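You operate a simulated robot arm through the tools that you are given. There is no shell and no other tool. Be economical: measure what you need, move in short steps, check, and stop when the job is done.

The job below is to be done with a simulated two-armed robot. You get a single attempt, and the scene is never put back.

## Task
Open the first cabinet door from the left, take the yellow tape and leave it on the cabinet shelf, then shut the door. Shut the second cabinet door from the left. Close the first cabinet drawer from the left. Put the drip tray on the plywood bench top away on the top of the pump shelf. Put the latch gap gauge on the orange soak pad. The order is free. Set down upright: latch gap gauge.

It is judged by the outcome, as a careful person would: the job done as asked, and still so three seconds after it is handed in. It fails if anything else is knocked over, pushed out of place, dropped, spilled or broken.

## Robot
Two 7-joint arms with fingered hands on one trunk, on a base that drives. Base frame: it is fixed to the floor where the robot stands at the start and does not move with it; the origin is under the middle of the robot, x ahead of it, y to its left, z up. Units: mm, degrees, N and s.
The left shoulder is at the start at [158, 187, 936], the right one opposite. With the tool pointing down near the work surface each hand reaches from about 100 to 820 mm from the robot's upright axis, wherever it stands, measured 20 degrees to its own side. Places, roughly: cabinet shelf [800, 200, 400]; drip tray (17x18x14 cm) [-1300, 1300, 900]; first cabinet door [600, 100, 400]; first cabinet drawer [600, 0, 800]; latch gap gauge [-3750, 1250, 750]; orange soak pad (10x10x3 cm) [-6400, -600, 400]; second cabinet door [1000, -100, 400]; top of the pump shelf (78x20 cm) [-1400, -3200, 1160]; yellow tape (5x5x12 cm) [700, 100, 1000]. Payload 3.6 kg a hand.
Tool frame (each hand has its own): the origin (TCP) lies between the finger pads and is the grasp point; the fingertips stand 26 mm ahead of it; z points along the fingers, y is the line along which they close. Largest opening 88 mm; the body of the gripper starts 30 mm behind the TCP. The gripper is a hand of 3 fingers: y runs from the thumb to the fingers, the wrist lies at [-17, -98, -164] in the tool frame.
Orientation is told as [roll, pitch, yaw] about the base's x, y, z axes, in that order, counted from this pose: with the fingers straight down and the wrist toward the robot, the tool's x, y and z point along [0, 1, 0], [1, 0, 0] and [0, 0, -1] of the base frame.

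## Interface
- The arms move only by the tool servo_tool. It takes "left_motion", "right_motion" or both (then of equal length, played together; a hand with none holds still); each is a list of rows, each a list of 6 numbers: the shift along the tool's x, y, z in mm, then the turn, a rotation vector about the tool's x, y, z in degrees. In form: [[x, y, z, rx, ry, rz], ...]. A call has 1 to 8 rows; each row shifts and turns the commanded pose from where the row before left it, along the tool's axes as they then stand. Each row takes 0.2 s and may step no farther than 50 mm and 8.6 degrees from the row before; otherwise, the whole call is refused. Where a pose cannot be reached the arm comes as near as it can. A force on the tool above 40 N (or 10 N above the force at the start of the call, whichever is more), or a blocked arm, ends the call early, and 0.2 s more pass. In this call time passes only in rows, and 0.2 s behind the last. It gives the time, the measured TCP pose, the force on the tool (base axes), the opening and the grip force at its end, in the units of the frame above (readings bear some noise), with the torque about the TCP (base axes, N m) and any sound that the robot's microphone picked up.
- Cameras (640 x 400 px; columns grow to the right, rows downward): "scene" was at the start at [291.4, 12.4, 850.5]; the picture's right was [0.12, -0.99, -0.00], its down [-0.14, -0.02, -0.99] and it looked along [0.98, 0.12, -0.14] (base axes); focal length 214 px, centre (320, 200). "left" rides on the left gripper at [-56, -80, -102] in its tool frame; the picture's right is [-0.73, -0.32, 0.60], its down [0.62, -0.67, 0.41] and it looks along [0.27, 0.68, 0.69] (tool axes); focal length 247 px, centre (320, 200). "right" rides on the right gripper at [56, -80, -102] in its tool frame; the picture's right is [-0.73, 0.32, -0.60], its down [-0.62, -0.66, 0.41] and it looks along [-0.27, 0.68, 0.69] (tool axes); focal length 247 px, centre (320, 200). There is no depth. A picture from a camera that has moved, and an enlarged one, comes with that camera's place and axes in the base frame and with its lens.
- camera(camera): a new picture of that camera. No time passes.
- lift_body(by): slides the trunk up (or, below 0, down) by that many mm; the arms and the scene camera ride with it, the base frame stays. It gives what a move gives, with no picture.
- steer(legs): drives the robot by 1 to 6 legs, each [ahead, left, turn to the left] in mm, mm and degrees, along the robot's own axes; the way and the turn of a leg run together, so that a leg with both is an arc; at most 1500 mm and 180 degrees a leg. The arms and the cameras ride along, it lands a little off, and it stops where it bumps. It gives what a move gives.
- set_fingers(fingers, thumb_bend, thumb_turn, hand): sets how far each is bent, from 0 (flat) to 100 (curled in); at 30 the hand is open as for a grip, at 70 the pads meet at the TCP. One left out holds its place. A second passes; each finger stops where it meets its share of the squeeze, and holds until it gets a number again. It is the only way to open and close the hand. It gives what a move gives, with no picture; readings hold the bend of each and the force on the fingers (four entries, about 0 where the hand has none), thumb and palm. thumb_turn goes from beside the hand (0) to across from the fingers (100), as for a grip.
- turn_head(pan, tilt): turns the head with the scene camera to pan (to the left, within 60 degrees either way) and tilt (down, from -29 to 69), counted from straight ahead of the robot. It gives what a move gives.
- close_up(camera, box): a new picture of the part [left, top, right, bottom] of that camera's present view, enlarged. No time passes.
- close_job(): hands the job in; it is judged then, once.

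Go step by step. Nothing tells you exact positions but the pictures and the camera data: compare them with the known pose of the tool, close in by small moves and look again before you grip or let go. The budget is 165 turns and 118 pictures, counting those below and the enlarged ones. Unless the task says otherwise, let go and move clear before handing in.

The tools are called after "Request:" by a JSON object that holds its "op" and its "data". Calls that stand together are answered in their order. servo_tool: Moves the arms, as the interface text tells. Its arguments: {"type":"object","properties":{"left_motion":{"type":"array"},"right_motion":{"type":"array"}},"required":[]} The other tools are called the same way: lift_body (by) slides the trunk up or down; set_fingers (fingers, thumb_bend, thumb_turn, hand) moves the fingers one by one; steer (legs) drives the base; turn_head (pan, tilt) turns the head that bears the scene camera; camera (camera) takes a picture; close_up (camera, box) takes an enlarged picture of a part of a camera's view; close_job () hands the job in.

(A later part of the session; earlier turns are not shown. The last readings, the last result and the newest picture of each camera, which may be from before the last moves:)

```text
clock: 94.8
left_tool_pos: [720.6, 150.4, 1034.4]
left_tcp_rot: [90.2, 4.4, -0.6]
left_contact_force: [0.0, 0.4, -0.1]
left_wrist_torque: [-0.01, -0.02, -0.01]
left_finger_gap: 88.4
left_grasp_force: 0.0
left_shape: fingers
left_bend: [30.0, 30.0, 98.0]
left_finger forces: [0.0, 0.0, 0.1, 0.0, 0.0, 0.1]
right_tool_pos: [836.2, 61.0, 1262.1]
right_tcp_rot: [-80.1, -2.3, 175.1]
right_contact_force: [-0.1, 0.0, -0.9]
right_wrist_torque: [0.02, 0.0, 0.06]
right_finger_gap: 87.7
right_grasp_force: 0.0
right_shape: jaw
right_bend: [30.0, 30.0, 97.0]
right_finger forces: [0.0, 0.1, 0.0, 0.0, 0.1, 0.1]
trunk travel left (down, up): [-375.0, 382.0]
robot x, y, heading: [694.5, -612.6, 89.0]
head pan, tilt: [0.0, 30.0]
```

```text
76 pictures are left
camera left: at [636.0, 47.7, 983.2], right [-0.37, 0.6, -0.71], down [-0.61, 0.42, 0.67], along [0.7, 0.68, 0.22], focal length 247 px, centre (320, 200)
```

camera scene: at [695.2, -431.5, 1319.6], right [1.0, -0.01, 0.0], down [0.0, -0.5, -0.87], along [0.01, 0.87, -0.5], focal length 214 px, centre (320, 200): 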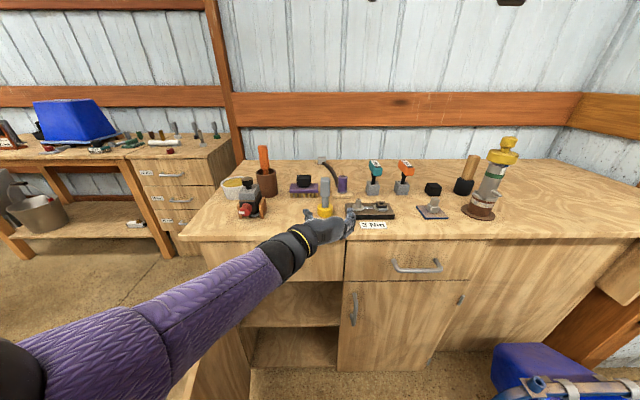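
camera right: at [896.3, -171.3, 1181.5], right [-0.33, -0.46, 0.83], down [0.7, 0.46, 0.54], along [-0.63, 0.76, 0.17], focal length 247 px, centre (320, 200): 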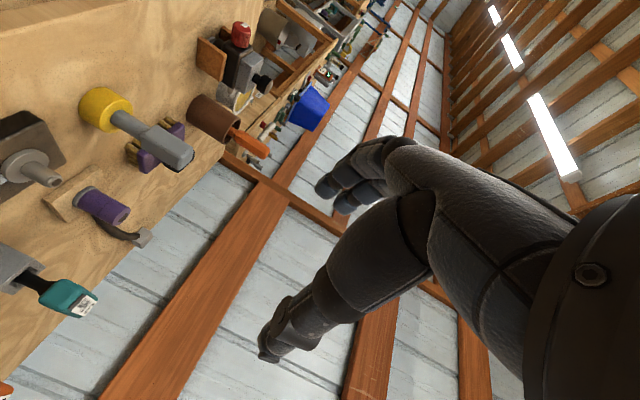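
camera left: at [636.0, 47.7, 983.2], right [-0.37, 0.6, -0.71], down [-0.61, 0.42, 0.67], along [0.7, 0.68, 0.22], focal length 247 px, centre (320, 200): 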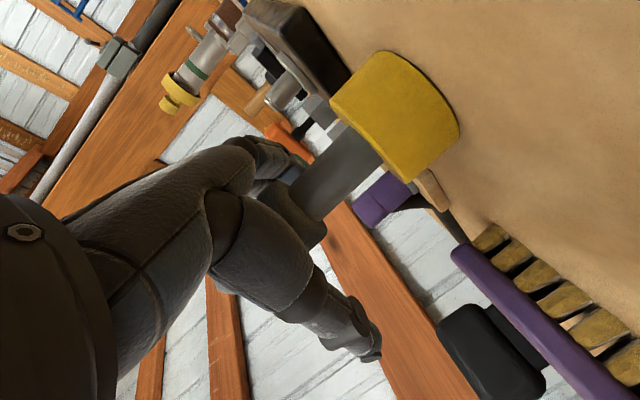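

The grey head sits right at the TCP. Close the left hand.

Request:
{"op": "set_fingers", "data": {"hand": "left", "fingers": 72, "thumb_bend": 72}}

Request:
{"op": "camera", "data": {"camera": "left"}}

```text
clock: 95.8
left_tool_pos: [720.0, 145.9, 1035.2]
left_tcp_rot: [90.3, 4.3, -0.6]
left_contact_force: [-0.2, -0.7, 0.4]
left_wrist_torque: [0.01, 0.01, -0.02]
left_finger_gap: 0.2
left_grasp_force: 0.0
left_shape: fingers
left_bend: [71.0, 71.0, 98.0]
left_finger forces: [0.1, 0.0, 0.0, 0.1, 0.2, 0.0]
right_tool_pos: [835.7, 57.7, 1263.2]
right_tcp_rot: [-80.2, -2.4, 175.0]
right_contact_force: [0.0, -0.5, -0.2]
right_wrist_torque: [0.02, 0.01, 0.01]
right_finger_gap: 88.1
right_grasp_force: 0.0
right_shape: jaw
right_bend: [30.0, 30.0, 97.0]
right_finger forces: [0.0, 0.0, 0.0, 0.0, 0.0, 0.0]
trunk travel left (down, up): [-375.0, 382.0]
robot x, y, heading: [694.5, -614.3, 89.5]
head pan, tilt: [0.0, 30.0]
```

```text
75 pictures are left
camera left: at [636.1, 45.7, 984.8], right [-0.37, 0.61, -0.71], down [-0.61, 0.41, 0.67], along [0.7, 0.68, 0.22], focal length 247 px, centre (320, 200)
```

left: 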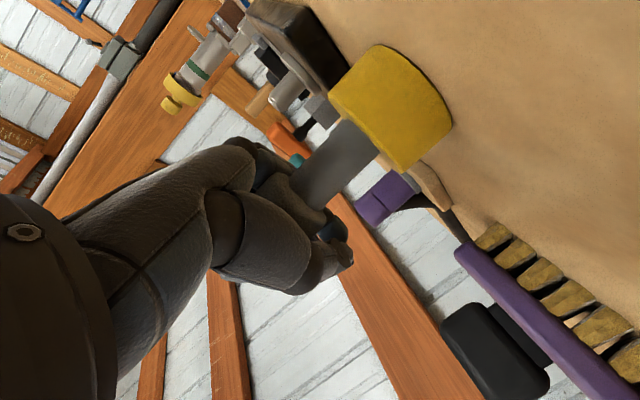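

The fingers closed empty: comparing the wrist views puts the tape at about (710, 108), top near z=1040. I'll reopen, back up 40 mm, lower 20 mm and grip again.

Request:
{"op": "set_fingers", "data": {"hand": "left", "fingers": 30, "thumb_bend": 30}}

Request:
{"op": "servo_tool", "data": {"left_motion": [[0, -4, -20, 0, 0, 0], [-10, -3, -18, 0, 0, 0], [-10, 0, 0, 0, 0, 0]]}}

Request:
{"op": "camera", "data": {"camera": "left"}}

```text
clock: 96.8
left_tool_pos: [720.7, 146.2, 1035.2]
left_tcp_rot: [90.3, 4.4, -0.6]
left_contact_force: [-0.2, -0.4, 0.5]
left_wrist_torque: [0.01, -0.04, 0.01]
left_finger_gap: 88.2
left_grasp_force: 0.1
left_shape: fingers
left_bend: [30.0, 30.0, 98.0]
left_finger forces: [0.0, 0.1, 0.0, 0.1, 0.0, 0.1]
right_tool_pos: [836.5, 57.4, 1263.8]
right_tcp_rot: [-80.2, -2.4, 175.0]
right_contact_force: [0.1, 0.4, 0.6]
right_wrist_torque: [0.02, 0.0, 0.02]
right_finger_gap: 88.1
right_grasp_force: 0.0
right_shape: jaw
right_bend: [30.0, 30.0, 97.0]
right_finger forces: [0.1, 0.0, 0.0, 0.0, 0.1, 0.0]
trunk travel left (down, up): [-375.0, 382.0]
robot x, y, heading: [691.8, -615.5, 89.4]
head pan, tilt: [0.0, 30.0]
```

```text
clock: 97.6
left_tool_pos: [711.1, 107.4, 1016.5]
left_tcp_rot: [90.4, 4.3, -0.5]
left_contact_force: [-0.1, 0.1, 0.2]
left_wrist_torque: [0.01, 0.01, 0.02]
left_finger_gap: 88.0
left_grasp_force: 0.0
left_shape: fingers
left_bend: [30.0, 30.0, 98.0]
left_finger forces: [0.0, 0.0, 0.0, 0.0, 0.1, 0.1]
right_tool_pos: [836.5, 59.1, 1263.9]
right_tcp_rot: [-80.3, -2.3, 175.0]
right_contact_force: [0.0, 0.0, -0.2]
right_wrist_torque: [0.04, 0.0, -0.03]
right_finger_gap: 87.9
right_grasp_force: 0.1
right_shape: jaw
right_bend: [30.0, 30.0, 97.0]
right_finger forces: [0.1, 0.0, 0.1, 0.0, 0.0, 0.0]
trunk travel left (down, up): [-375.0, 382.0]
robot x, y, heading: [690.8, -610.6, 89.4]
head pan, tilt: [0.0, 30.0]
```

```text
74 pictures are left
camera left: at [627.1, 6.9, 965.0], right [-0.37, 0.61, -0.71], down [-0.61, 0.41, 0.67], along [0.7, 0.68, 0.22], focal length 247 px, centre (320, 200)
```

left: 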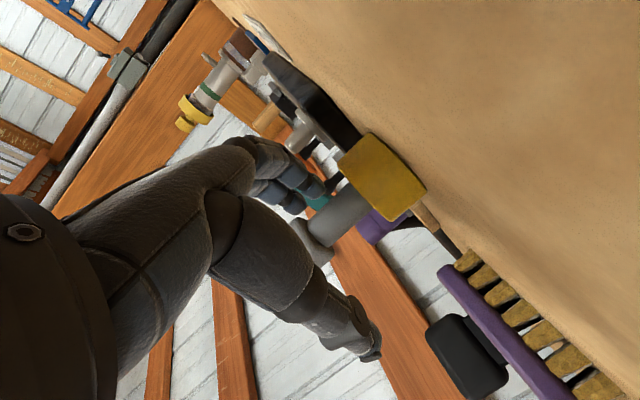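

The head top is close to TCP height, so I want to grip lower. I'll pitch the hand 25° downward (raising the wrist) and then go down about 18 mm.

Request:
{"op": "servo_tool", "data": {"left_motion": [[0, 0, 0, 0, -8.4, 0], [0, 0, 0, 0, -8.4, 0], [0, 0, 0, 0, -8.4, 0], [-16, 0, 8, 0, 0, 0]]}}

Request:
{"op": "camera", "data": {"camera": "left"}}

Request:
{"op": "camera", "data": {"camera": "scene"}}

```text
clock: 98.6
left_tool_pos: [708.6, 111.2, 998.0]
left_tcp_rot: [65.0, 4.3, -0.6]
left_contact_force: [0.6, -0.7, -0.5]
left_wrist_torque: [-0.01, 0.03, 0.0]
left_finger_gap: 88.1
left_grasp_force: 0.0
left_shape: fingers
left_bend: [30.0, 30.0, 98.0]
left_finger forces: [0.0, 0.0, 0.0, 0.0, 0.0, 0.1]
right_tool_pos: [836.7, 59.0, 1263.1]
right_tcp_rot: [-80.2, -2.4, 175.1]
right_contact_force: [0.9, -0.6, -0.7]
right_wrist_torque: [0.0, 0.04, -0.02]
right_finger_gap: 88.0
right_grasp_force: 0.1
right_shape: jaw
right_bend: [30.0, 30.0, 97.0]
right_finger forces: [0.0, 0.1, 0.0, 0.0, 0.0, 0.0]
trunk travel left (down, up): [-375.0, 382.0]
robot x, y, heading: [694.9, -614.1, 89.6]
head pan, tilt: [0.0, 30.0]
```

```text
73 pictures are left
camera left: at [628.3, -5.7, 996.0], right [-0.38, 0.24, -0.89], down [-0.63, 0.64, 0.44], along [0.68, 0.73, -0.1], focal length 247 px, centre (320, 200)
```

left: 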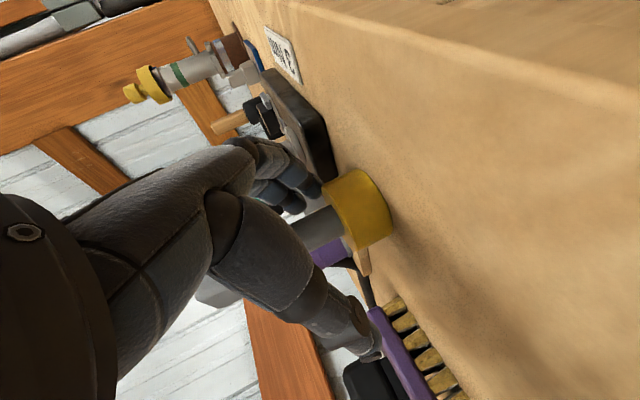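

```text
72 pictures are left
camera scene: at [694.6, -373.3, 1131.5], right [1.0, -0.01, 0.0], down [0.0, -0.5, -0.87], along [0.01, 0.87, -0.5], focal length 214 px, centre (320, 200)
```

scene: 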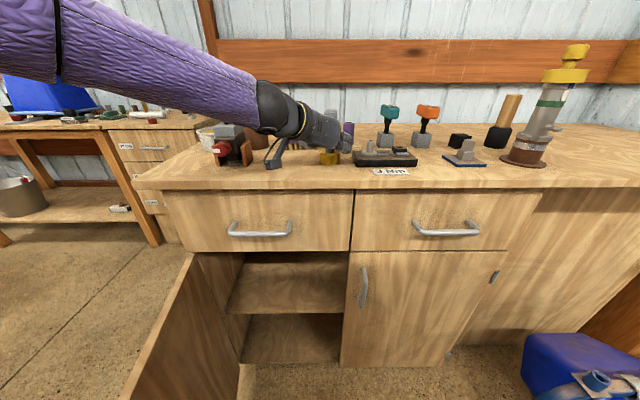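

The shaft now runs between thumb and fingers at TCP height. Close.

Request:
{"op": "set_fingers", "data": {"hand": "left", "fingers": 72, "thumb_bend": 72}}

Request:
{"op": "camera", "data": {"camera": "left"}}

```text
clock: 99.6
left_tool_pos: [709.9, 109.7, 999.1]
left_tcp_rot: [65.2, 4.3, -0.5]
left_contact_force: [-0.3, 1.9, 7.9]
left_wrist_torque: [0.11, -0.07, -0.02]
left_finger_gap: 3.4
left_grasp_force: 8.0
left_shape: fingers
left_bend: [71.0, 70.0, 97.0]
left_finger forces: [9.9, 0.2, 0.0, 0.0, 6.0, 0.0]
right_tool_pos: [835.9, 58.5, 1263.2]
right_tcp_rot: [-80.2, -2.4, 175.0]
right_contact_force: [-0.8, 0.1, 0.6]
right_wrist_torque: [0.0, 0.01, -0.01]
right_finger_gap: 88.0
right_grasp_force: 0.0
right_shape: jaw
right_bend: [30.0, 30.0, 97.0]
right_finger forces: [0.0, 0.0, 0.0, 0.1, 0.1, 0.1]
trunk travel left (down, up): [-375.0, 382.0]
robot x, y, heading: [695.8, -612.4, 89.4]
head pan, tilt: [0.0, 30.0]
```

```text
71 pictures are left
camera left: at [628.9, -6.3, 997.0], right [-0.38, 0.24, -0.89], down [-0.63, 0.64, 0.44], along [0.68, 0.73, -0.1], focal length 247 px, centre (320, 200)
```

left: 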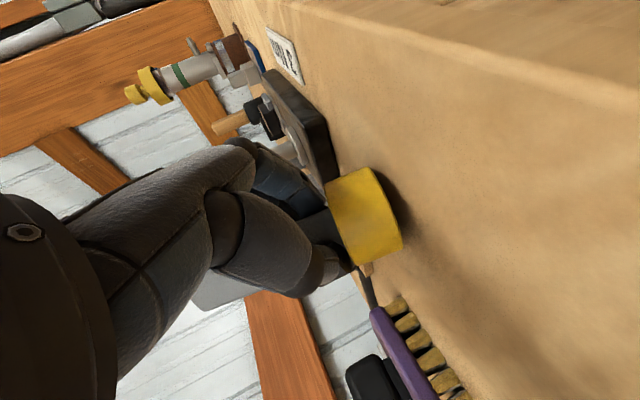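

There is grip force (8 N). I'll tighten a bit and lift slightly to test.

Request:
{"op": "set_fingers", "data": {"hand": "left", "fingers": 90, "thumb_bend": 90}}

Request:
{"op": "servo_tool", "data": {"left_motion": [[18, 0, -8, 0, 0, 0], [18, 0, -8, 0, 0, 0]]}}

Request:
{"op": "camera", "data": {"camera": "left"}}

Request:
{"op": "close_up", "data": {"camera": "scene", "box": [220, 80, 420, 205]}}

```text
clock: 100.6
left_tool_pos: [709.7, 108.9, 997.4]
left_tcp_rot: [65.1, 4.3, -0.6]
left_contact_force: [0.4, 0.7, 0.2]
left_wrist_torque: [0.01, -0.03, -0.03]
left_finger_gap: 0.0
left_grasp_force: 0.1
left_shape: fingers
left_bend: [80.0, 77.0, 98.0]
left_finger forces: [0.0, 0.1, 0.0, 0.0, 0.2, 0.0]
right_tool_pos: [836.3, 58.9, 1263.3]
right_tcp_rot: [-80.2, -2.4, 174.9]
right_contact_force: [0.1, 0.1, -0.5]
right_wrist_torque: [0.0, 0.01, 0.04]
right_finger_gap: 87.9
right_grasp_force: 0.1
right_shape: jaw
right_bend: [30.0, 30.0, 97.0]
right_finger forces: [0.0, 0.0, 0.0, 0.0, 0.0, 0.1]
trunk travel left (down, up): [-375.0, 382.0]
robot x, y, heading: [694.7, -617.3, 89.9]
head pan, tilt: [0.0, 30.0]
```

```text
clock: 101.2
left_tool_pos: [710.9, 111.0, 1037.6]
left_tcp_rot: [65.0, 4.4, -0.6]
left_contact_force: [0.1, 0.0, -1.0]
left_wrist_torque: [-0.01, 0.0, -0.02]
left_finger_gap: 0.2
left_grasp_force: 0.4
left_shape: fingers
left_bend: [80.0, 77.0, 98.0]
left_finger forces: [0.0, 0.3, 0.1, 0.2, 0.7, 0.1]
right_tool_pos: [835.2, 58.1, 1264.0]
right_tcp_rot: [-80.2, -2.4, 175.1]
right_contact_force: [-0.1, -0.3, 0.8]
right_wrist_torque: [-0.01, 0.04, -0.02]
right_finger_gap: 87.9
right_grasp_force: 0.0
right_shape: jaw
right_bend: [30.0, 30.0, 97.0]
right_finger forces: [0.0, 0.1, 0.1, 0.0, 0.1, 0.0]
trunk travel left (down, up): [-375.0, 382.0]
robot x, y, heading: [692.7, -613.9, 89.8]
head pan, tilt: [0.0, 30.0]
```

```text
70 pictures are left
camera left: at [631.5, -4.5, 1035.3], right [-0.39, 0.24, -0.89], down [-0.63, 0.64, 0.44], along [0.68, 0.73, -0.1], focal length 247 px, centre (320, 200)
```

left: 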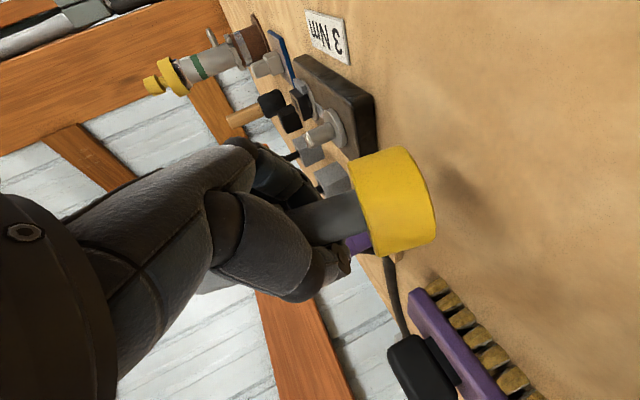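

```text
3.20 times, centred on (320, 142) of scene
camera zoom: at [695.3, -373.8, 1131.7], right [1.0, -0.01, 0.0], down [0.0, -0.5, -0.87], along [0.01, 0.87, -0.5], focal length 686 px, centre (320, 384)
```

zoom: 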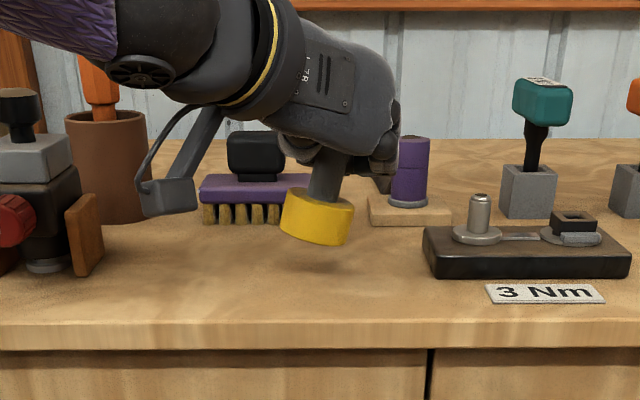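

The tape is lifted, caged under its head and a little tilted. I'll raise it a little more, then back the robot away to the right of the open door.

Request:
{"op": "servo_tool", "data": {"left_motion": [[18, 0, -8, 0, 0, 0], [18, 0, -8, 0, 0, 0], [18, 0, -8, 0, 0, 0]]}}

Request:
{"op": "steer", "data": {"legs": [[-270, 0, 0], [0, -110, 0]]}}

Request:
{"op": "lift_body", "data": {"by": -370}}

Request:
{"op": "camera", "data": {"camera": "scene"}}

```text
clock: 102.0
left_tool_pos: [718.3, 109.8, 1096.9]
left_tcp_rot: [65.1, 4.3, -0.8]
left_contact_force: [0.4, 0.3, -0.9]
left_wrist_torque: [-0.01, 0.0, 0.01]
left_finger_gap: 0.0
left_grasp_force: 1.1
left_shape: fingers
left_bend: [80.0, 77.0, 98.0]
left_finger forces: [0.0, 0.2, 0.0, 0.1, 0.7, 0.0]
right_tool_pos: [836.3, 58.8, 1261.7]
right_tcp_rot: [-80.1, -2.3, 175.0]
right_contact_force: [-0.1, 0.6, -0.5]
right_wrist_torque: [0.02, -0.03, 0.03]
right_finger_gap: 88.1
right_grasp_force: 0.1
right_shape: jaw
right_bend: [30.0, 30.0, 97.0]
right_finger forces: [0.0, 0.0, 0.1, 0.0, 0.0, 0.1]
trunk travel left (down, up): [-375.0, 382.0]
robot x, y, heading: [692.2, -613.3, 89.7]
head pan, tilt: [0.0, 30.0]
```

```text
clock: 104.7
left_tool_pos: [823.1, -158.8, 1096.0]
left_tcp_rot: [65.1, 4.4, -0.4]
left_contact_force: [-0.6, -0.4, -0.3]
left_wrist_torque: [0.0, 0.0, 0.03]
left_finger_gap: 0.0
left_grasp_force: 0.4
left_shape: fingers
left_bend: [80.0, 77.0, 98.0]
left_finger forces: [0.0, 0.3, 0.0, 0.0, 0.7, 0.1]
right_tool_pos: [943.0, -210.3, 1263.0]
right_tcp_rot: [-80.2, -2.4, 175.2]
right_contact_force: [0.4, -0.8, -0.2]
right_wrist_torque: [0.01, 0.03, 0.0]
right_finger_gap: 87.8
right_grasp_force: 0.0
right_shape: jaw
right_bend: [30.0, 30.0, 97.0]
right_finger forces: [0.0, 0.0, 0.0, 0.0, 0.1, 0.1]
trunk travel left (down, up): [-375.0, 382.0]
robot x, y, heading: [802.7, -884.8, 89.7]
head pan, tilt: [0.0, 30.0]
```

```text
clock: 108.3
left_tool_pos: [822.6, -160.8, 726.4]
left_tcp_rot: [65.2, 4.5, -0.3]
left_contact_force: [-0.8, 0.1, 0.6]
left_wrist_torque: [-0.03, -0.01, 0.0]
left_finger_gap: 0.0
left_grasp_force: 0.9
left_shape: fingers
left_bend: [80.0, 77.0, 98.0]
left_finger forces: [0.2, 0.3, 0.0, 0.1, 0.8, 0.1]
right_tool_pos: [942.0, -212.3, 893.2]
right_tcp_rot: [-80.2, -2.3, 175.3]
right_contact_force: [-0.6, -0.8, 0.0]
right_wrist_torque: [0.04, 0.02, 0.02]
right_finger_gap: 87.9
right_grasp_force: 0.0
right_shape: jaw
right_bend: [30.0, 30.0, 97.0]
right_finger forces: [0.1, 0.1, 0.0, 0.0, 0.0, 0.0]
trunk travel left (down, up): [-5.0, 752.0]
robot x, y, heading: [803.9, -883.1, 89.6]
head pan, tilt: [0.0, 30.0]
```

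```text
68 pictures are left
camera scene: at [803.0, -574.2, 730.1], right [1.0, 0.0, 0.0], down [0.0, -0.5, -0.87], along [0.0, 0.87, -0.5], focal length 214 px, centre (320, 200)
```

scene: 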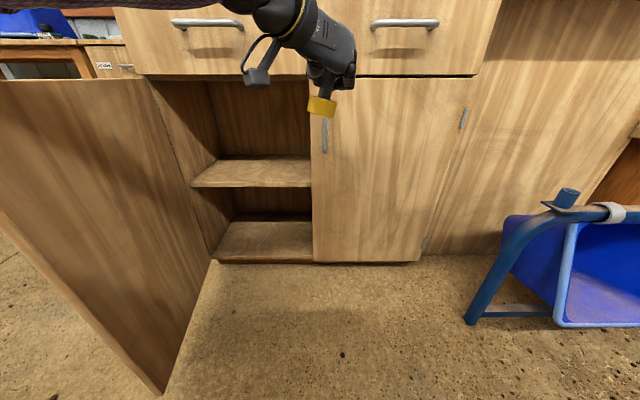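

The tape is held in front of the cabinet, and the compartment is open to the left. I'll move the hand left and down, then look.

Request:
{"op": "servo_tool", "data": {"left_motion": [[-20, -20, 8.4, 0, 0, 0], [-20, -20, 8.4, 0, 0, 0], [-20, -20, 8.4, 0, 0, 0], [-20, -20, 8.4, 0, 0, 0], [-20, -20, 8.4, 0, 0, 0], [-20, -20, 8.4, 0, 0, 0], [-20, -20, 8.4, 0, 0, 0], [-18, -17, 8, 0, 0, 0]]}}

Request:
{"op": "steer", "data": {"legs": [[120, 0, 0]]}}

Request:
{"op": "camera", "data": {"camera": "scene"}}

Request:
{"op": "camera", "data": {"camera": "left"}}

```text
clock: 110.1
left_tool_pos: [653.0, -162.4, 566.7]
left_tcp_rot: [65.2, 4.4, -0.4]
left_contact_force: [-0.5, 0.4, -1.2]
left_wrist_torque: [0.01, 0.01, 0.02]
left_finger_gap: 0.3
left_grasp_force: 1.1
left_shape: fingers
left_bend: [80.0, 77.0, 98.0]
left_finger forces: [0.0, 0.6, 0.1, 0.0, 1.0, 0.1]
right_tool_pos: [941.2, -210.9, 893.0]
right_tcp_rot: [-80.2, -2.4, 175.2]
right_contact_force: [0.2, -0.3, -0.1]
right_wrist_torque: [-0.01, 0.01, -0.02]
right_finger_gap: 87.8
right_grasp_force: 0.1
right_shape: jaw
right_bend: [30.0, 30.0, 97.0]
right_finger forces: [0.1, 0.0, 0.0, 0.0, 0.1, 0.1]
trunk travel left (down, up): [-5.0, 752.0]
robot x, y, heading: [803.3, -884.8, 89.8]
head pan, tilt: [0.0, 30.0]
```

```text
clock: 110.9
left_tool_pos: [647.3, -158.2, 556.7]
left_tcp_rot: [63.9, 4.8, -0.5]
left_contact_force: [0.7, 1.0, -0.9]
left_wrist_torque: [0.03, 0.02, 0.03]
left_finger_gap: 0.2
left_grasp_force: 0.7
left_shape: fingers
left_bend: [80.0, 77.0, 98.0]
left_finger forces: [0.0, 0.7, 0.0, 0.0, 1.0, 0.1]
right_tool_pos: [938.6, -197.1, 894.0]
right_tcp_rot: [-80.3, -2.5, 175.7]
right_contact_force: [0.4, 0.7, 0.7]
right_wrist_torque: [0.01, 0.0, 0.03]
right_finger_gap: 88.0
right_grasp_force: 0.1
right_shape: jaw
right_bend: [30.0, 30.0, 97.0]
right_finger forces: [0.0, 0.0, 0.1, 0.0, 0.0, 0.0]
trunk travel left (down, up): [-5.0, 752.0]
robot x, y, heading: [802.6, -865.7, 89.9]
head pan, tilt: [0.0, 30.0]
stopped in leg 1: the robot was blocked; the commanded pose is now the measured one
```

```text
67 pictures are left
camera scene: at [802.0, -560.2, 730.9], right [1.0, 0.0, 0.0], down [0.0, -0.5, -0.87], along [0.0, 0.87, -0.5], focal length 214 px, centre (320, 200)
```

scene: 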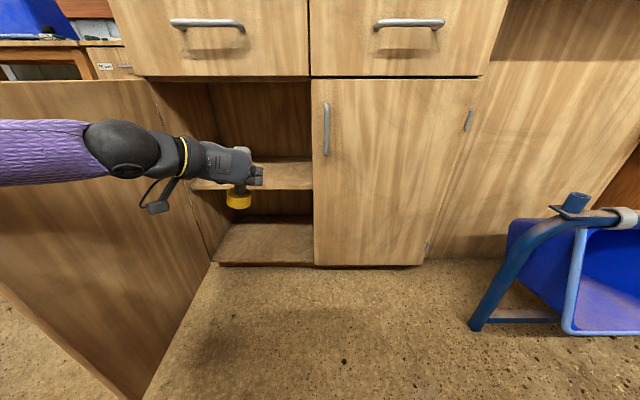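

```text
66 pictures are left
camera left: at [567.6, -274.3, 558.1], right [-0.39, 0.22, -0.89], down [-0.63, 0.65, 0.43], along [0.67, 0.73, -0.12], focal length 247 px, centre (320, 200)
```

left: 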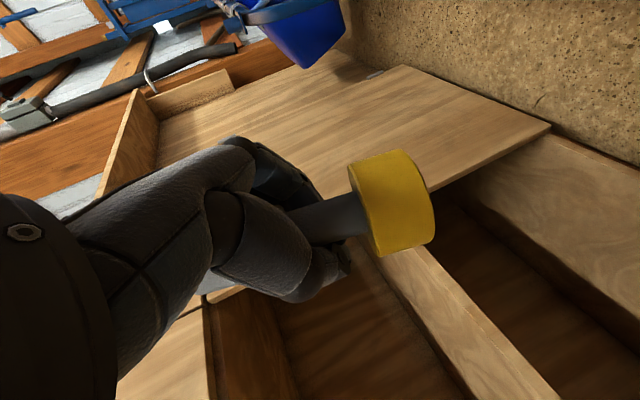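

The left forearm is pressing on the open door's edge. I'll back off, shift the robot to the right and turn the hand to point left-forward so that the forearm stays right of the door.

Request:
{"op": "steer", "data": {"legs": [[-60, 0, 0], [0, -150, 0]]}}

Request:
{"op": "servo_tool", "data": {"left_motion": [[0, 0, 0, 7.2, -0.6, -3.4], [0, 0, 0, 7.2, -0.6, -3.4], [0, 0, 0, 7.2, -0.6, -3.4], [0, 0, 0, 7.2, -0.6, -3.4], [0, 0, 0, 7.2, -0.6, -3.4]]}}

Request:
{"op": "camera", "data": {"camera": "scene"}}

```text
clock: 112.8
left_tool_pos: [799.7, -215.0, 556.0]
left_tcp_rot: [63.7, 4.7, -0.6]
left_contact_force: [-0.2, 0.4, 0.0]
left_wrist_torque: [0.04, 0.0, 0.03]
left_finger_gap: 0.0
left_grasp_force: 0.2
left_shape: fingers
left_bend: [80.0, 77.0, 98.0]
left_finger forces: [0.0, 0.7, 0.0, 0.0, 0.9, 0.1]
right_tool_pos: [1090.5, -253.2, 893.2]
right_tcp_rot: [-80.2, -2.4, 175.4]
right_contact_force: [-0.6, 0.3, 0.7]
right_wrist_torque: [0.02, 0.07, 0.03]
right_finger_gap: 87.8
right_grasp_force: 0.0
right_shape: jaw
right_bend: [30.0, 30.0, 97.0]
right_finger forces: [0.0, 0.1, 0.0, 0.0, 0.1, 0.0]
trunk travel left (down, up): [-5.0, 752.0]
robot x, y, heading: [951.0, -930.0, 90.2]
head pan, tilt: [0.0, 30.0]
```

```text
clock: 114.0
left_tool_pos: [799.8, -215.6, 554.7]
left_tcp_rot: [64.3, 5.3, 39.5]
left_contact_force: [-0.5, 0.1, 0.4]
left_wrist_torque: [0.06, 0.06, 0.01]
left_finger_gap: 0.1
left_grasp_force: 0.8
left_shape: fingers
left_bend: [80.0, 77.0, 98.0]
left_finger forces: [0.0, 0.7, 0.1, 0.0, 0.9, 0.0]
right_tool_pos: [1088.2, -254.5, 893.0]
right_tcp_rot: [-80.2, -2.4, 175.5]
right_contact_force: [-0.2, -0.1, 0.4]
right_wrist_torque: [-0.01, -0.01, -0.02]
right_finger_gap: 88.0
right_grasp_force: 0.1
right_shape: jaw
right_bend: [30.0, 30.0, 97.0]
right_finger forces: [0.1, 0.1, 0.1, 0.1, 0.0, 0.0]
trunk travel left (down, up): [-5.0, 752.0]
robot x, y, heading: [952.9, -924.2, 89.9]
head pan, tilt: [0.0, 30.0]
```

```text
65 pictures are left
camera scene: at [951.1, -617.5, 729.9], right [1.0, 0.0, 0.0], down [0.0, -0.5, -0.87], along [0.0, 0.87, -0.5], focal length 214 px, centre (320, 200)
```

scene: 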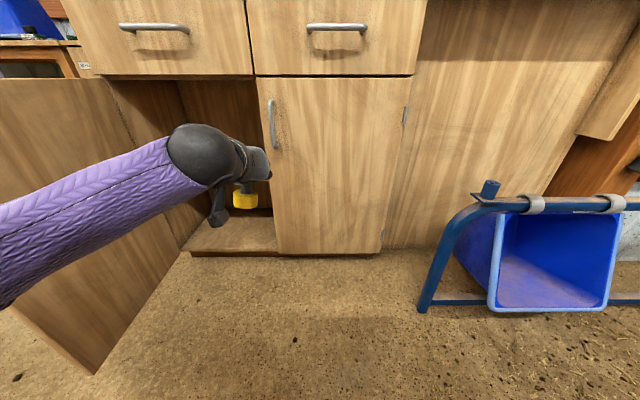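

The forearm is now clear to the right. I'll shift left 125 mm and drive ahead 180 mm, then check.

Request:
{"op": "steer", "data": {"legs": [[0, 125, 0], [180, 0, 0]]}}

Request:
{"op": "camera", "data": {"camera": "scene"}}

Request:
{"op": "camera", "data": {"camera": "left"}}

```text
clock: 116.4
left_tool_pos: [676.9, -28.9, 554.0]
left_tcp_rot: [64.3, 5.2, 39.2]
left_contact_force: [-0.5, 0.6, -0.6]
left_wrist_torque: [0.03, 0.05, -0.01]
left_finger_gap: 0.0
left_grasp_force: 1.1
left_shape: fingers
left_bend: [80.0, 77.0, 98.0]
left_finger forces: [0.0, 0.6, 0.0, 0.0, 0.9, 0.1]
right_tool_pos: [967.5, -68.3, 892.4]
right_tcp_rot: [-80.2, -2.4, 175.3]
right_contact_force: [-0.1, 0.8, -0.7]
right_wrist_torque: [0.01, -0.03, 0.0]
right_finger_gap: 87.9
right_grasp_force: 0.1
right_shape: jaw
right_bend: [30.0, 30.0, 97.0]
right_finger forces: [0.0, 0.1, 0.0, 0.1, 0.0, 0.0]
trunk travel left (down, up): [-5.0, 752.0]
robot x, y, heading: [828.2, -740.4, 89.9]
head pan, tilt: [0.0, 30.0]
```

```text
64 pictures are left
camera scene: at [827.9, -431.3, 729.9], right [1.0, 0.0, 0.0], down [0.0, -0.5, -0.87], along [0.0, 0.87, -0.5], focal length 214 px, centre (320, 200)
```

scene: 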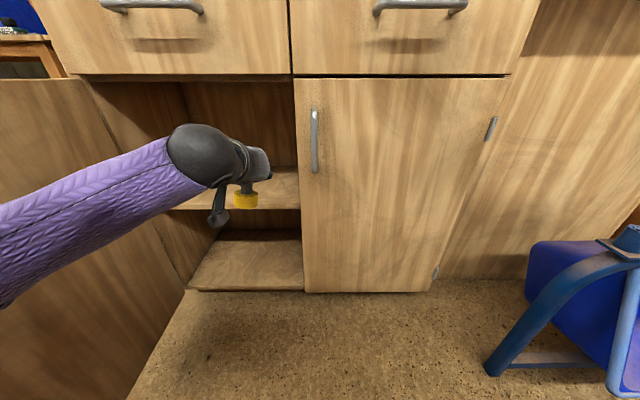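

```text
63 pictures are left
camera left: at [689.4, -169.8, 555.3], right [-0.45, -0.08, -0.89], down [-0.89, 0.1, 0.44], along [0.05, 0.99, -0.12], focal length 247 px, centre (320, 200)
```

left: 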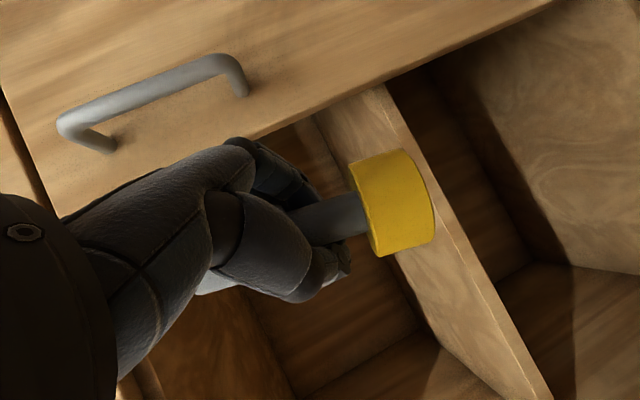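

The tape is just in front of the opening with room on both sides. I'll drive on 110 mm with a small shift left.

Request:
{"op": "steer", "data": {"legs": [[110, 20, 0]]}}

Request:
{"op": "camera", "data": {"camera": "scene"}}

Request:
{"op": "camera", "data": {"camera": "left"}}

```text
clock: 117.6
left_tool_pos: [660.6, 61.9, 554.3]
left_tcp_rot: [64.3, 5.3, 39.2]
left_contact_force: [1.0, 0.7, -0.7]
left_wrist_torque: [-0.02, -0.01, 0.01]
left_finger_gap: 0.0
left_grasp_force: 0.6
left_shape: fingers
left_bend: [80.0, 77.0, 98.0]
left_finger forces: [0.0, 0.6, 0.0, 0.1, 1.0, 0.1]
right_tool_pos: [943.9, 14.9, 891.2]
right_tcp_rot: [-80.0, -2.2, 176.9]
right_contact_force: [1.6, -4.1, 0.8]
right_wrist_torque: [0.06, 0.06, 0.21]
right_finger_gap: 87.5
right_grasp_force: 0.1
right_shape: jaw
right_bend: [30.0, 30.0, 97.0]
right_finger forces: [0.0, 4.6, 0.1, 0.0, 0.0, 0.1]
trunk travel left (down, up): [-5.0, 752.0]
robot x, y, heading: [812.8, -648.3, 89.6]
head pan, tilt: [0.0, 30.0]
stopped in leg 1: the force on the tool passed its limit at 62 N (the readings are from after the stop); the commanded pose is now the measured one
```

```text
62 pictures are left
camera scene: at [811.6, -341.1, 730.1], right [1.0, 0.0, 0.0], down [0.0, -0.5, -0.87], along [0.0, 0.87, -0.5], focal length 214 px, centre (320, 200)
```

scene: 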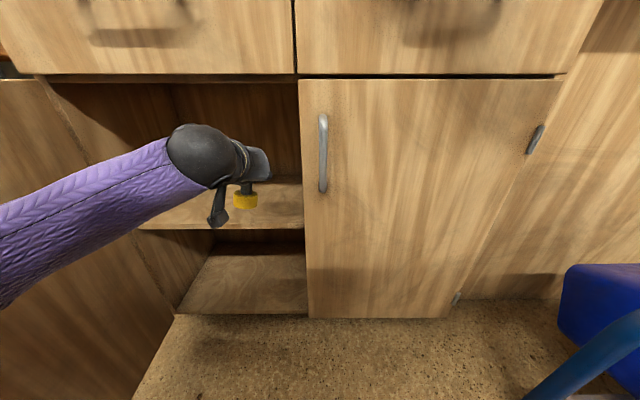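

```text
61 pictures are left
camera left: at [672.8, -79.5, 555.2], right [-0.45, -0.08, -0.89], down [-0.89, 0.1, 0.44], along [0.05, 0.99, -0.12], focal length 247 px, centre (320, 200)
```

left: 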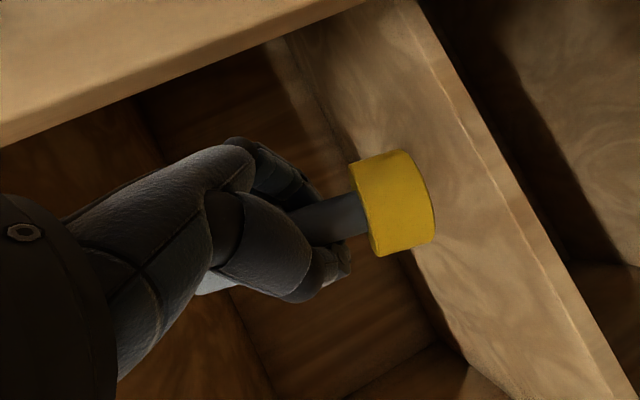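

The right hand's fingers touched the closed second drawer, so I'll pull the right hand back before going on.

Request:
{"op": "servo_tool", "data": {"right_motion": [[0, 0, -45, 0, 0, 0], [0, 0, -45, 0, 0, 0], [0, 0, -45, 0, 0, 0], [0, 0, -45, 0, 0, 0]]}}

Request:
{"op": "servo_tool", "data": {"left_motion": [[0, 18, 22, 0, 0, 0], [0, 18, 22, 0, 0, 0], [0, 18, 22, 0, 0, 0]]}}

Request:
{"op": "camera", "data": {"camera": "left"}}

```text
clock: 118.6
left_tool_pos: [660.3, 61.9, 553.9]
left_tcp_rot: [64.3, 5.3, 39.3]
left_contact_force: [0.5, 0.1, -1.7]
left_wrist_torque: [0.01, -0.03, 0.0]
left_finger_gap: 0.1
left_grasp_force: 0.8
left_shape: fingers
left_bend: [80.0, 77.0, 98.0]
left_finger forces: [0.0, 0.7, 0.0, 0.1, 0.9, 0.1]
right_tool_pos: [920.6, -105.3, 960.1]
right_tcp_rot: [-79.9, -2.3, 176.9]
right_contact_force: [0.3, 0.7, 0.0]
right_wrist_torque: [0.0, -0.02, 0.0]
right_finger_gap: 88.1
right_grasp_force: 0.1
right_shape: jaw
right_bend: [30.0, 30.0, 97.0]
right_finger forces: [0.0, 0.0, 0.0, 0.1, 0.0, 0.1]
right hand out of reach, approached as far as the arm can: row 2, 3, 4
trunk travel left (down, up): [-5.0, 752.0]
robot x, y, heading: [811.7, -651.2, 89.5]
head pan, tilt: [0.0, 30.0]
```

```text
clock: 119.4
left_tool_pos: [662.1, 140.7, 518.9]
left_tcp_rot: [64.3, 5.2, 39.2]
left_contact_force: [0.0, -0.6, 0.3]
left_wrist_torque: [0.0, -0.02, 0.01]
left_finger_gap: 0.2
left_grasp_force: 0.9
left_shape: fingers
left_bend: [80.0, 77.0, 98.0]
left_finger forces: [0.0, 0.7, 0.1, 0.0, 0.9, 0.1]
right_tool_pos: [920.8, -104.7, 960.5]
right_tcp_rot: [-79.9, -2.2, 176.9]
right_contact_force: [-0.2, 0.6, 0.7]
right_wrist_torque: [0.0, -0.01, 0.02]
right_finger_gap: 88.1
right_grasp_force: 0.3
right_shape: jaw
right_bend: [30.0, 30.0, 97.0]
right_finger forces: [0.0, 0.0, 0.1, 0.1, 0.0, 0.1]
trunk travel left (down, up): [-5.0, 752.0]
robot x, y, heading: [808.6, -650.1, 89.8]
head pan, tilt: [0.0, 30.0]
```

```text
60 pictures are left
camera left: at [675.1, -0.8, 520.2], right [-0.45, -0.08, -0.89], down [-0.89, 0.1, 0.44], along [0.05, 0.99, -0.12], focal length 247 px, centre (320, 200)
```

left: 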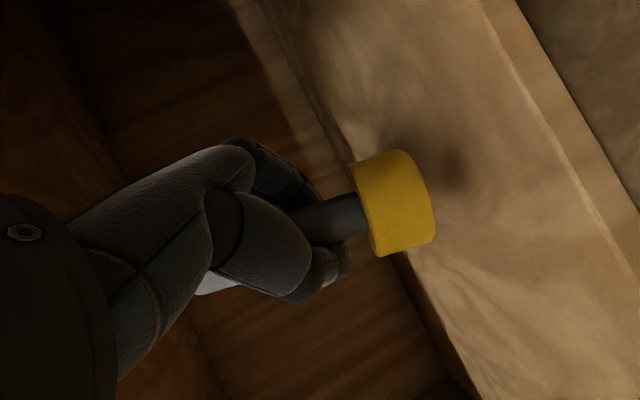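

The tape is over the shelf, its base around z≈453 with a slight tilt. I'll straighten it by turning the hand 13° and lower 30 mm.

Request:
{"op": "servo_tool", "data": {"left_motion": [[0, 0, 0, -2.45, -4.1, -4.6], [0, 0, 0, -2.45, -4.1, -4.6], [-10.8, 1, 5, 0, 0, 0], [-10.8, 1, 5, 0, 0, 0]]}}

Request:
{"op": "camera", "data": {"camera": "left"}}

Request:
{"op": "close_up", "data": {"camera": "scene", "box": [130, 90, 330, 270]}}

```text
clock: 120.4
left_tool_pos: [667.9, 140.2, 496.2]
left_tcp_rot: [56.0, -5.1, 39.6]
left_contact_force: [0.6, 0.5, -0.6]
left_wrist_torque: [0.01, 0.02, -0.03]
left_finger_gap: 0.0
left_grasp_force: 1.1
left_shape: fingers
left_bend: [80.0, 77.0, 98.0]
left_finger forces: [0.1, 0.7, 0.0, 0.0, 0.9, 0.1]
right_tool_pos: [919.3, -106.3, 959.8]
right_tcp_rot: [-79.8, -2.2, 176.8]
right_contact_force: [0.8, 0.4, -0.3]
right_wrist_torque: [-0.02, -0.01, 0.0]
right_finger_gap: 87.7
right_grasp_force: 0.0
right_shape: jaw
right_bend: [30.0, 30.0, 97.0]
right_finger forces: [0.0, 0.0, 0.1, 0.0, 0.2, 0.1]
trunk travel left (down, up): [-5.0, 752.0]
robot x, y, heading: [812.7, -647.0, 89.6]
head pan, tilt: [0.0, 30.0]
```

```text
59 pictures are left
camera left: at [679.7, -0.7, 499.3], right [-0.23, -0.08, -0.97], down [-0.97, 0.09, 0.23], along [0.07, 0.99, -0.1], focal length 247 px, centre (320, 200)
```

left: 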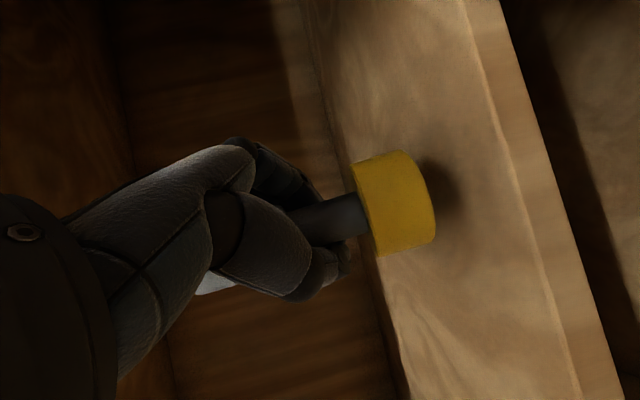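

```text
2.22 times, centred on (230, 180) of scene
camera zoom: at [811.5, -340.7, 729.9], right [1.0, 0.0, 0.0], down [0.0, -0.5, -0.87], along [0.0, 0.87, -0.5], focal length 477 px, centre (520, 244)
```

zoom: 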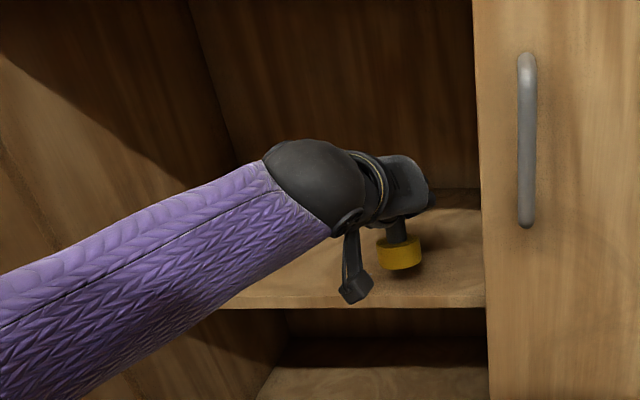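

The tape hangs near-vertical just above the shelf. I lower it in small steps, watching the force.

Request:
{"op": "servo_tool", "data": {"left_motion": [[-6.6, -0.7, 4.5, 0, 0, 0], [-6.6, -0.7, 4.5, 0, 0, 0]]}}

Request:
{"op": "camera", "data": {"camera": "left"}}

```text
clock: 121.0
left_tool_pos: [668.1, 139.6, 480.2]
left_tcp_rot: [56.0, -5.1, 39.6]
left_contact_force: [0.1, 1.1, -0.7]
left_wrist_torque: [-0.03, 0.02, 0.03]
left_finger_gap: 0.0
left_grasp_force: 1.2
left_shape: fingers
left_bend: [80.0, 77.0, 98.0]
left_finger forces: [0.1, 0.6, 0.1, 0.2, 0.9, 0.0]
right_tool_pos: [919.2, -103.4, 960.7]
right_tcp_rot: [-79.8, -2.2, 176.8]
right_contact_force: [-0.7, 0.0, -0.1]
right_wrist_torque: [0.02, 0.01, 0.01]
right_finger_gap: 88.3
right_grasp_force: 0.0
right_shape: jaw
right_bend: [30.0, 30.0, 97.0]
right_finger forces: [0.0, 0.1, 0.0, 0.0, 0.0, 0.0]
trunk travel left (down, up): [-5.0, 752.0]
robot x, y, heading: [814.2, -651.4, 89.9]
head pan, tilt: [0.0, 30.0]
```

```text
57 pictures are left
camera left: at [680.5, -1.0, 483.3], right [-0.23, -0.08, -0.97], down [-0.97, 0.09, 0.23], along [0.07, 0.99, -0.1], focal length 247 px, centre (320, 200)
```

left: 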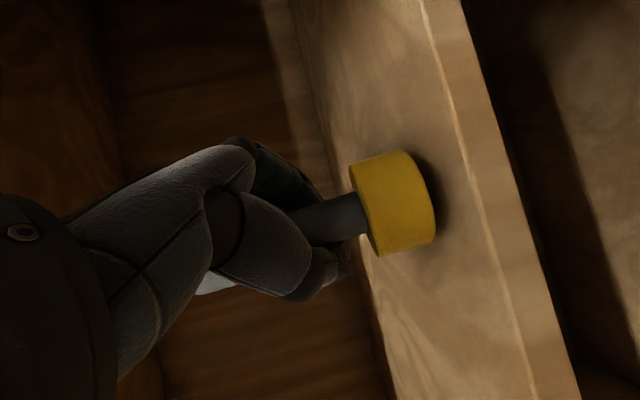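

Nearly down. Two more small steps, checking the finger forces.

Request:
{"op": "servo_tool", "data": {"left_motion": [[-5, -0.5, 3.4, 0, 0, 0]]}}

Request:
{"op": "servo_tool", "data": {"left_motion": [[-5, -0.5, 3.4, 0, 0, 0]]}}

Request:
{"op": "camera", "data": {"camera": "left"}}

```text
clock: 121.4
left_tool_pos: [668.3, 140.3, 475.5]
left_tcp_rot: [56.1, -5.2, 39.6]
left_contact_force: [-0.4, -0.5, 0.4]
left_wrist_torque: [0.02, 0.01, -0.02]
left_finger_gap: 0.2
left_grasp_force: 0.8
left_shape: fingers
left_bend: [80.0, 77.0, 98.0]
left_finger forces: [0.0, 0.4, 0.0, 0.0, 0.5, 0.1]
right_tool_pos: [919.6, -104.2, 959.4]
right_tcp_rot: [-80.0, -2.1, 176.7]
right_contact_force: [-0.3, -0.3, -0.1]
right_wrist_torque: [0.0, -0.01, 0.03]
right_finger_gap: 87.9
right_grasp_force: 0.1
right_shape: jaw
right_bend: [30.0, 30.0, 97.0]
right_finger forces: [0.1, 0.0, 0.1, 0.0, 0.1, 0.0]
trunk travel left (down, up): [-5.0, 752.0]
robot x, y, heading: [809.9, -650.3, 89.8]
head pan, tilt: [0.0, 30.0]
```

```text
clock: 121.8
left_tool_pos: [668.1, 140.0, 468.7]
left_tcp_rot: [56.0, -5.1, 39.6]
left_contact_force: [-0.3, -0.6, -0.6]
left_wrist_torque: [-0.02, -0.01, 0.0]
left_finger_gap: 0.1
left_grasp_force: 0.4
left_shape: fingers
left_bend: [80.0, 77.0, 98.0]
left_finger forces: [0.0, 0.0, 0.0, 0.1, 0.3, 0.3]
right_tool_pos: [919.7, -104.8, 960.4]
right_tcp_rot: [-79.9, -2.1, 176.8]
right_contact_force: [-0.7, 0.9, -0.1]
right_wrist_torque: [0.0, 0.03, 0.01]
right_finger_gap: 88.0
right_grasp_force: 0.1
right_shape: jaw
right_bend: [30.0, 30.0, 97.0]
right_finger forces: [0.0, 0.1, 0.1, 0.0, 0.0, 0.0]
trunk travel left (down, up): [-5.0, 752.0]
robot x, y, heading: [813.6, -648.6, 89.5]
head pan, tilt: [0.0, 30.0]
```

```text
56 pictures are left
camera left: at [680.4, -1.1, 472.1], right [-0.23, -0.08, -0.97], down [-0.97, 0.09, 0.23], along [0.07, 0.99, -0.1], focal length 247 px, centre (320, 200)
```

left: 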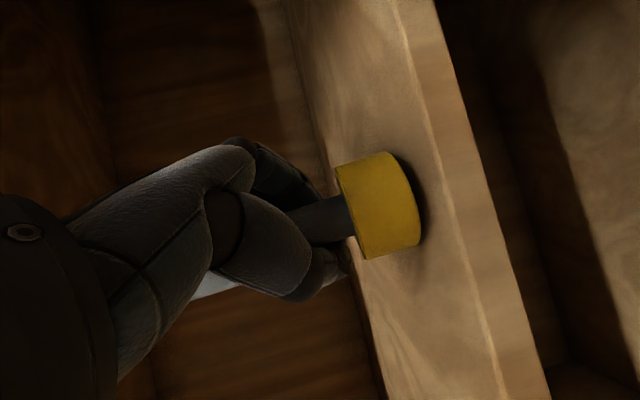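

The load is off the fingers: the tape stands on the shelf. Open and retreat along the finger direction.

Request:
{"op": "set_fingers", "data": {"hand": "left", "fingers": 30, "thumb_bend": 30}}

Request:
{"op": "servo_tool", "data": {"left_motion": [[0, 0, -20, 0, 0, 0], [0, 0, -30, 0, 0, 0], [0, 0, -30, 0, 0, 0], [0, 0, -30, 0, 0, 0]]}}

Request:
{"op": "camera", "data": {"camera": "left"}}

```text
clock: 122.8
left_tool_pos: [667.9, 140.0, 469.3]
left_tcp_rot: [56.0, -5.1, 39.6]
left_contact_force: [0.2, -1.0, 0.3]
left_wrist_torque: [0.01, -0.01, 0.01]
left_finger_gap: 88.3
left_grasp_force: 0.2
left_shape: fingers
left_bend: [30.0, 30.0, 98.0]
left_finger forces: [0.1, 0.1, 0.0, 0.1, 0.0, 0.1]
right_tool_pos: [919.2, -104.7, 959.5]
right_tcp_rot: [-79.8, -2.2, 176.8]
right_contact_force: [0.4, 0.3, -0.3]
right_wrist_torque: [-0.04, 0.01, -0.02]
right_finger_gap: 87.8
right_grasp_force: 0.2
right_shape: jaw
right_bend: [30.0, 30.0, 97.0]
right_finger forces: [0.0, 0.1, 0.0, 0.0, 0.0, 0.1]
trunk travel left (down, up): [-5.0, 752.0]
robot x, y, heading: [810.3, -649.1, 89.9]
head pan, tilt: [0.0, 30.0]
```

```text
clock: 123.8
left_tool_pos: [718.8, 66.5, 528.6]
left_tcp_rot: [56.1, -4.9, 39.7]
left_contact_force: [-7.2, 1.2, -1.7]
left_wrist_torque: [0.01, -0.02, -0.01]
left_finger_gap: 87.4
left_grasp_force: 3.5
left_shape: fingers
left_bend: [31.0, 30.0, 98.0]
left_finger forces: [6.4, 0.0, 0.0, 0.0, 0.1, 0.0]
right_tool_pos: [917.9, -104.0, 959.8]
right_tcp_rot: [-80.0, -2.1, 176.9]
right_contact_force: [0.3, -0.3, 0.5]
right_wrist_torque: [0.01, 0.01, 0.03]
right_finger_gap: 87.9
right_grasp_force: 0.0
right_shape: jaw
right_bend: [30.0, 30.0, 97.0]
right_finger forces: [0.0, 0.0, 0.1, 0.0, 0.1, 0.0]
trunk travel left (down, up): [-5.0, 752.0]
robot x, y, heading: [811.8, -651.8, 89.6]
head pan, tilt: [0.0, 30.0]
```

```text
55 pictures are left
camera left: at [731.8, -74.3, 532.2], right [-0.24, -0.09, -0.97], down [-0.97, 0.09, 0.23], along [0.07, 0.99, -0.1], focal length 247 px, centre (320, 200)
```

left: 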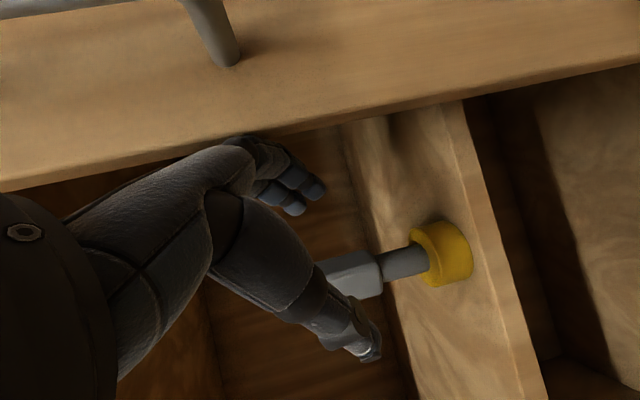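

The tape stands well on the shelf. The fingers brush door 2's edge lightly, so I'll shift slightly left and back out by driving.

Request:
{"op": "servo_tool", "data": {"left_motion": [[-1, -20, -21, 0, 0, 0], [-1, -20, -21, 0, 0, 0]]}}

Request:
{"op": "steer", "data": {"legs": [[-250, 0, 0]]}}

Request:
{"op": "camera", "data": {"camera": "scene"}}

```text
clock: 124.4
left_tool_pos: [713.5, 11.6, 546.5]
left_tcp_rot: [56.1, -5.2, 39.5]
left_contact_force: [-0.4, -0.3, -0.7]
left_wrist_torque: [0.01, -0.02, 0.0]
left_finger_gap: 88.0
left_grasp_force: 0.0
left_shape: fingers
left_bend: [30.0, 30.0, 98.0]
left_finger forces: [0.0, 0.1, 0.1, 0.0, 0.0, 0.0]
right_tool_pos: [919.9, -104.8, 961.2]
right_tcp_rot: [-79.9, -2.2, 176.8]
right_contact_force: [-0.5, -0.2, -0.5]
right_wrist_torque: [0.02, -0.01, 0.04]
right_finger_gap: 87.8
right_grasp_force: 0.2
right_shape: jaw
right_bend: [30.0, 30.0, 97.0]
right_finger forces: [0.0, 0.0, 0.0, 0.0, 0.0, 0.1]
trunk travel left (down, up): [-5.0, 752.0]
robot x, y, heading: [815.1, -647.0, 89.8]
head pan, tilt: [0.0, 30.0]
```

```text
clock: 126.2
left_tool_pos: [711.3, -237.3, 546.3]
left_tcp_rot: [56.1, -5.0, 39.5]
left_contact_force: [-0.2, 0.4, 0.3]
left_wrist_torque: [0.01, -0.02, 0.01]
left_finger_gap: 88.0
left_grasp_force: 0.1
left_shape: fingers
left_bend: [30.0, 30.0, 98.0]
left_finger forces: [0.1, 0.0, 0.1, 0.0, 0.0, 0.0]
right_tool_pos: [918.6, -351.8, 960.4]
right_tcp_rot: [-79.9, -2.2, 176.7]
right_contact_force: [-0.7, -0.7, -0.4]
right_wrist_torque: [0.03, -0.02, 0.02]
right_finger_gap: 87.7
right_grasp_force: 0.0
right_shape: jaw
right_bend: [30.0, 30.0, 97.0]
right_finger forces: [0.0, 0.0, 0.0, 0.0, 0.1, 0.0]
trunk travel left (down, up): [-5.0, 752.0]
robot x, y, heading: [809.9, -898.6, 89.9]
head pan, tilt: [0.0, 30.0]
```

```text
54 pictures are left
camera scene: at [810.7, -588.8, 730.0], right [1.0, -0.01, 0.0], down [0.0, -0.5, -0.87], along [0.0, 0.87, -0.5], focal length 214 px, centre (320, 200)
```

scene: 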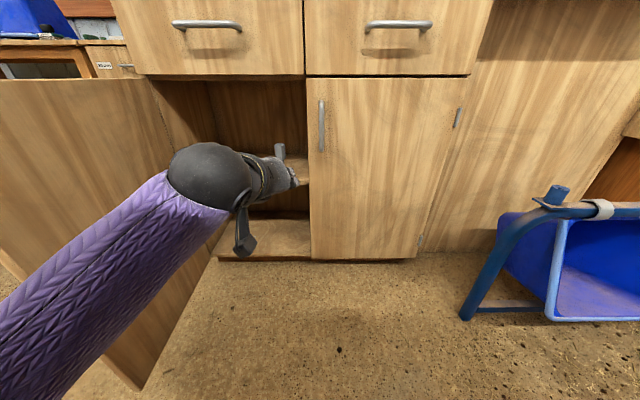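

The tape is standing on the shelf. Next I close door 1: go round its free edge with the left hand and push it from its outer face using base moves.

Request:
{"op": "servo_tool", "data": {"left_motion": [[-37, -4, 25, 0, 0, 0]]}}

Request:
{"op": "steer", "data": {"legs": [[-220, 0, 0], [0, 440, 0], [200, 0, 0]]}}

Request:
{"op": "camera", "data": {"camera": "scene"}}

```text
clock: 126.6
left_tool_pos: [713.9, -237.2, 502.1]
left_tcp_rot: [55.9, -5.2, 39.5]
left_contact_force: [0.5, 0.3, -0.3]
left_wrist_torque: [0.0, 0.0, 0.01]
left_finger_gap: 88.4
left_grasp_force: 0.1
left_shape: fingers
left_bend: [30.0, 30.0, 98.0]
left_finger forces: [0.0, 0.0, 0.1, 0.0, 0.0, 0.0]
right_tool_pos: [919.4, -353.9, 959.9]
right_tcp_rot: [-79.9, -2.2, 176.8]
right_contact_force: [0.2, -0.1, 0.3]
right_wrist_torque: [0.01, 0.0, 0.0]
right_finger_gap: 87.8
right_grasp_force: 0.0
right_shape: jaw
right_bend: [30.0, 30.0, 97.0]
right_finger forces: [0.0, 0.0, 0.0, 0.0, 0.0, 0.0]
trunk travel left (down, up): [-5.0, 752.0]
robot x, y, heading: [812.3, -902.0, 89.5]
head pan, tilt: [0.0, 30.0]
```

```text
clock: 131.7
left_tool_pos: [281.6, -256.7, 501.2]
left_tcp_rot: [56.0, -5.1, 39.2]
left_contact_force: [-0.5, 0.9, 0.1]
left_wrist_torque: [-0.01, 0.01, -0.02]
left_finger_gap: 87.7
left_grasp_force: 0.0
left_shape: fingers
left_bend: [30.0, 30.0, 98.0]
left_finger forces: [0.0, 0.0, 0.0, 0.1, 0.1, 0.1]
right_tool_pos: [486.1, -374.5, 960.3]
right_tcp_rot: [-80.0, -2.2, 176.5]
right_contact_force: [0.0, -0.2, -0.2]
right_wrist_torque: [0.01, 0.02, 0.03]
right_finger_gap: 88.2
right_grasp_force: 0.2
right_shape: jaw
right_bend: [30.0, 30.0, 97.0]
right_finger forces: [0.1, 0.0, 0.0, 0.1, 0.1, 0.0]
trunk travel left (down, up): [-5.0, 752.0]
robot x, y, heading: [373.3, -916.3, 89.3]
head pan, tilt: [0.0, 30.0]
```

```text
53 pictures are left
camera scene: at [377.0, -609.5, 730.0], right [1.0, -0.01, 0.0], down [0.0, -0.5, -0.87], along [0.01, 0.87, -0.5], focal length 214 px, centre (320, 200)
```

scene: 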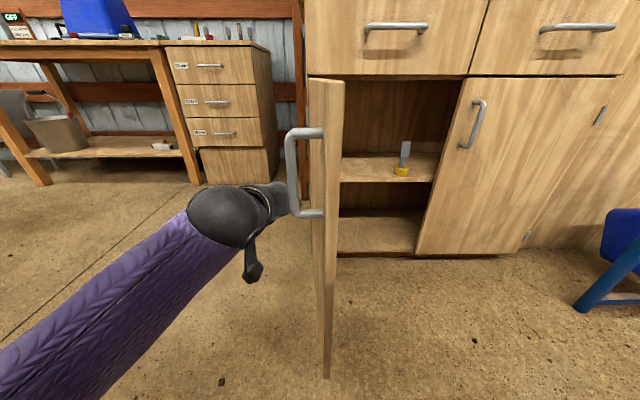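

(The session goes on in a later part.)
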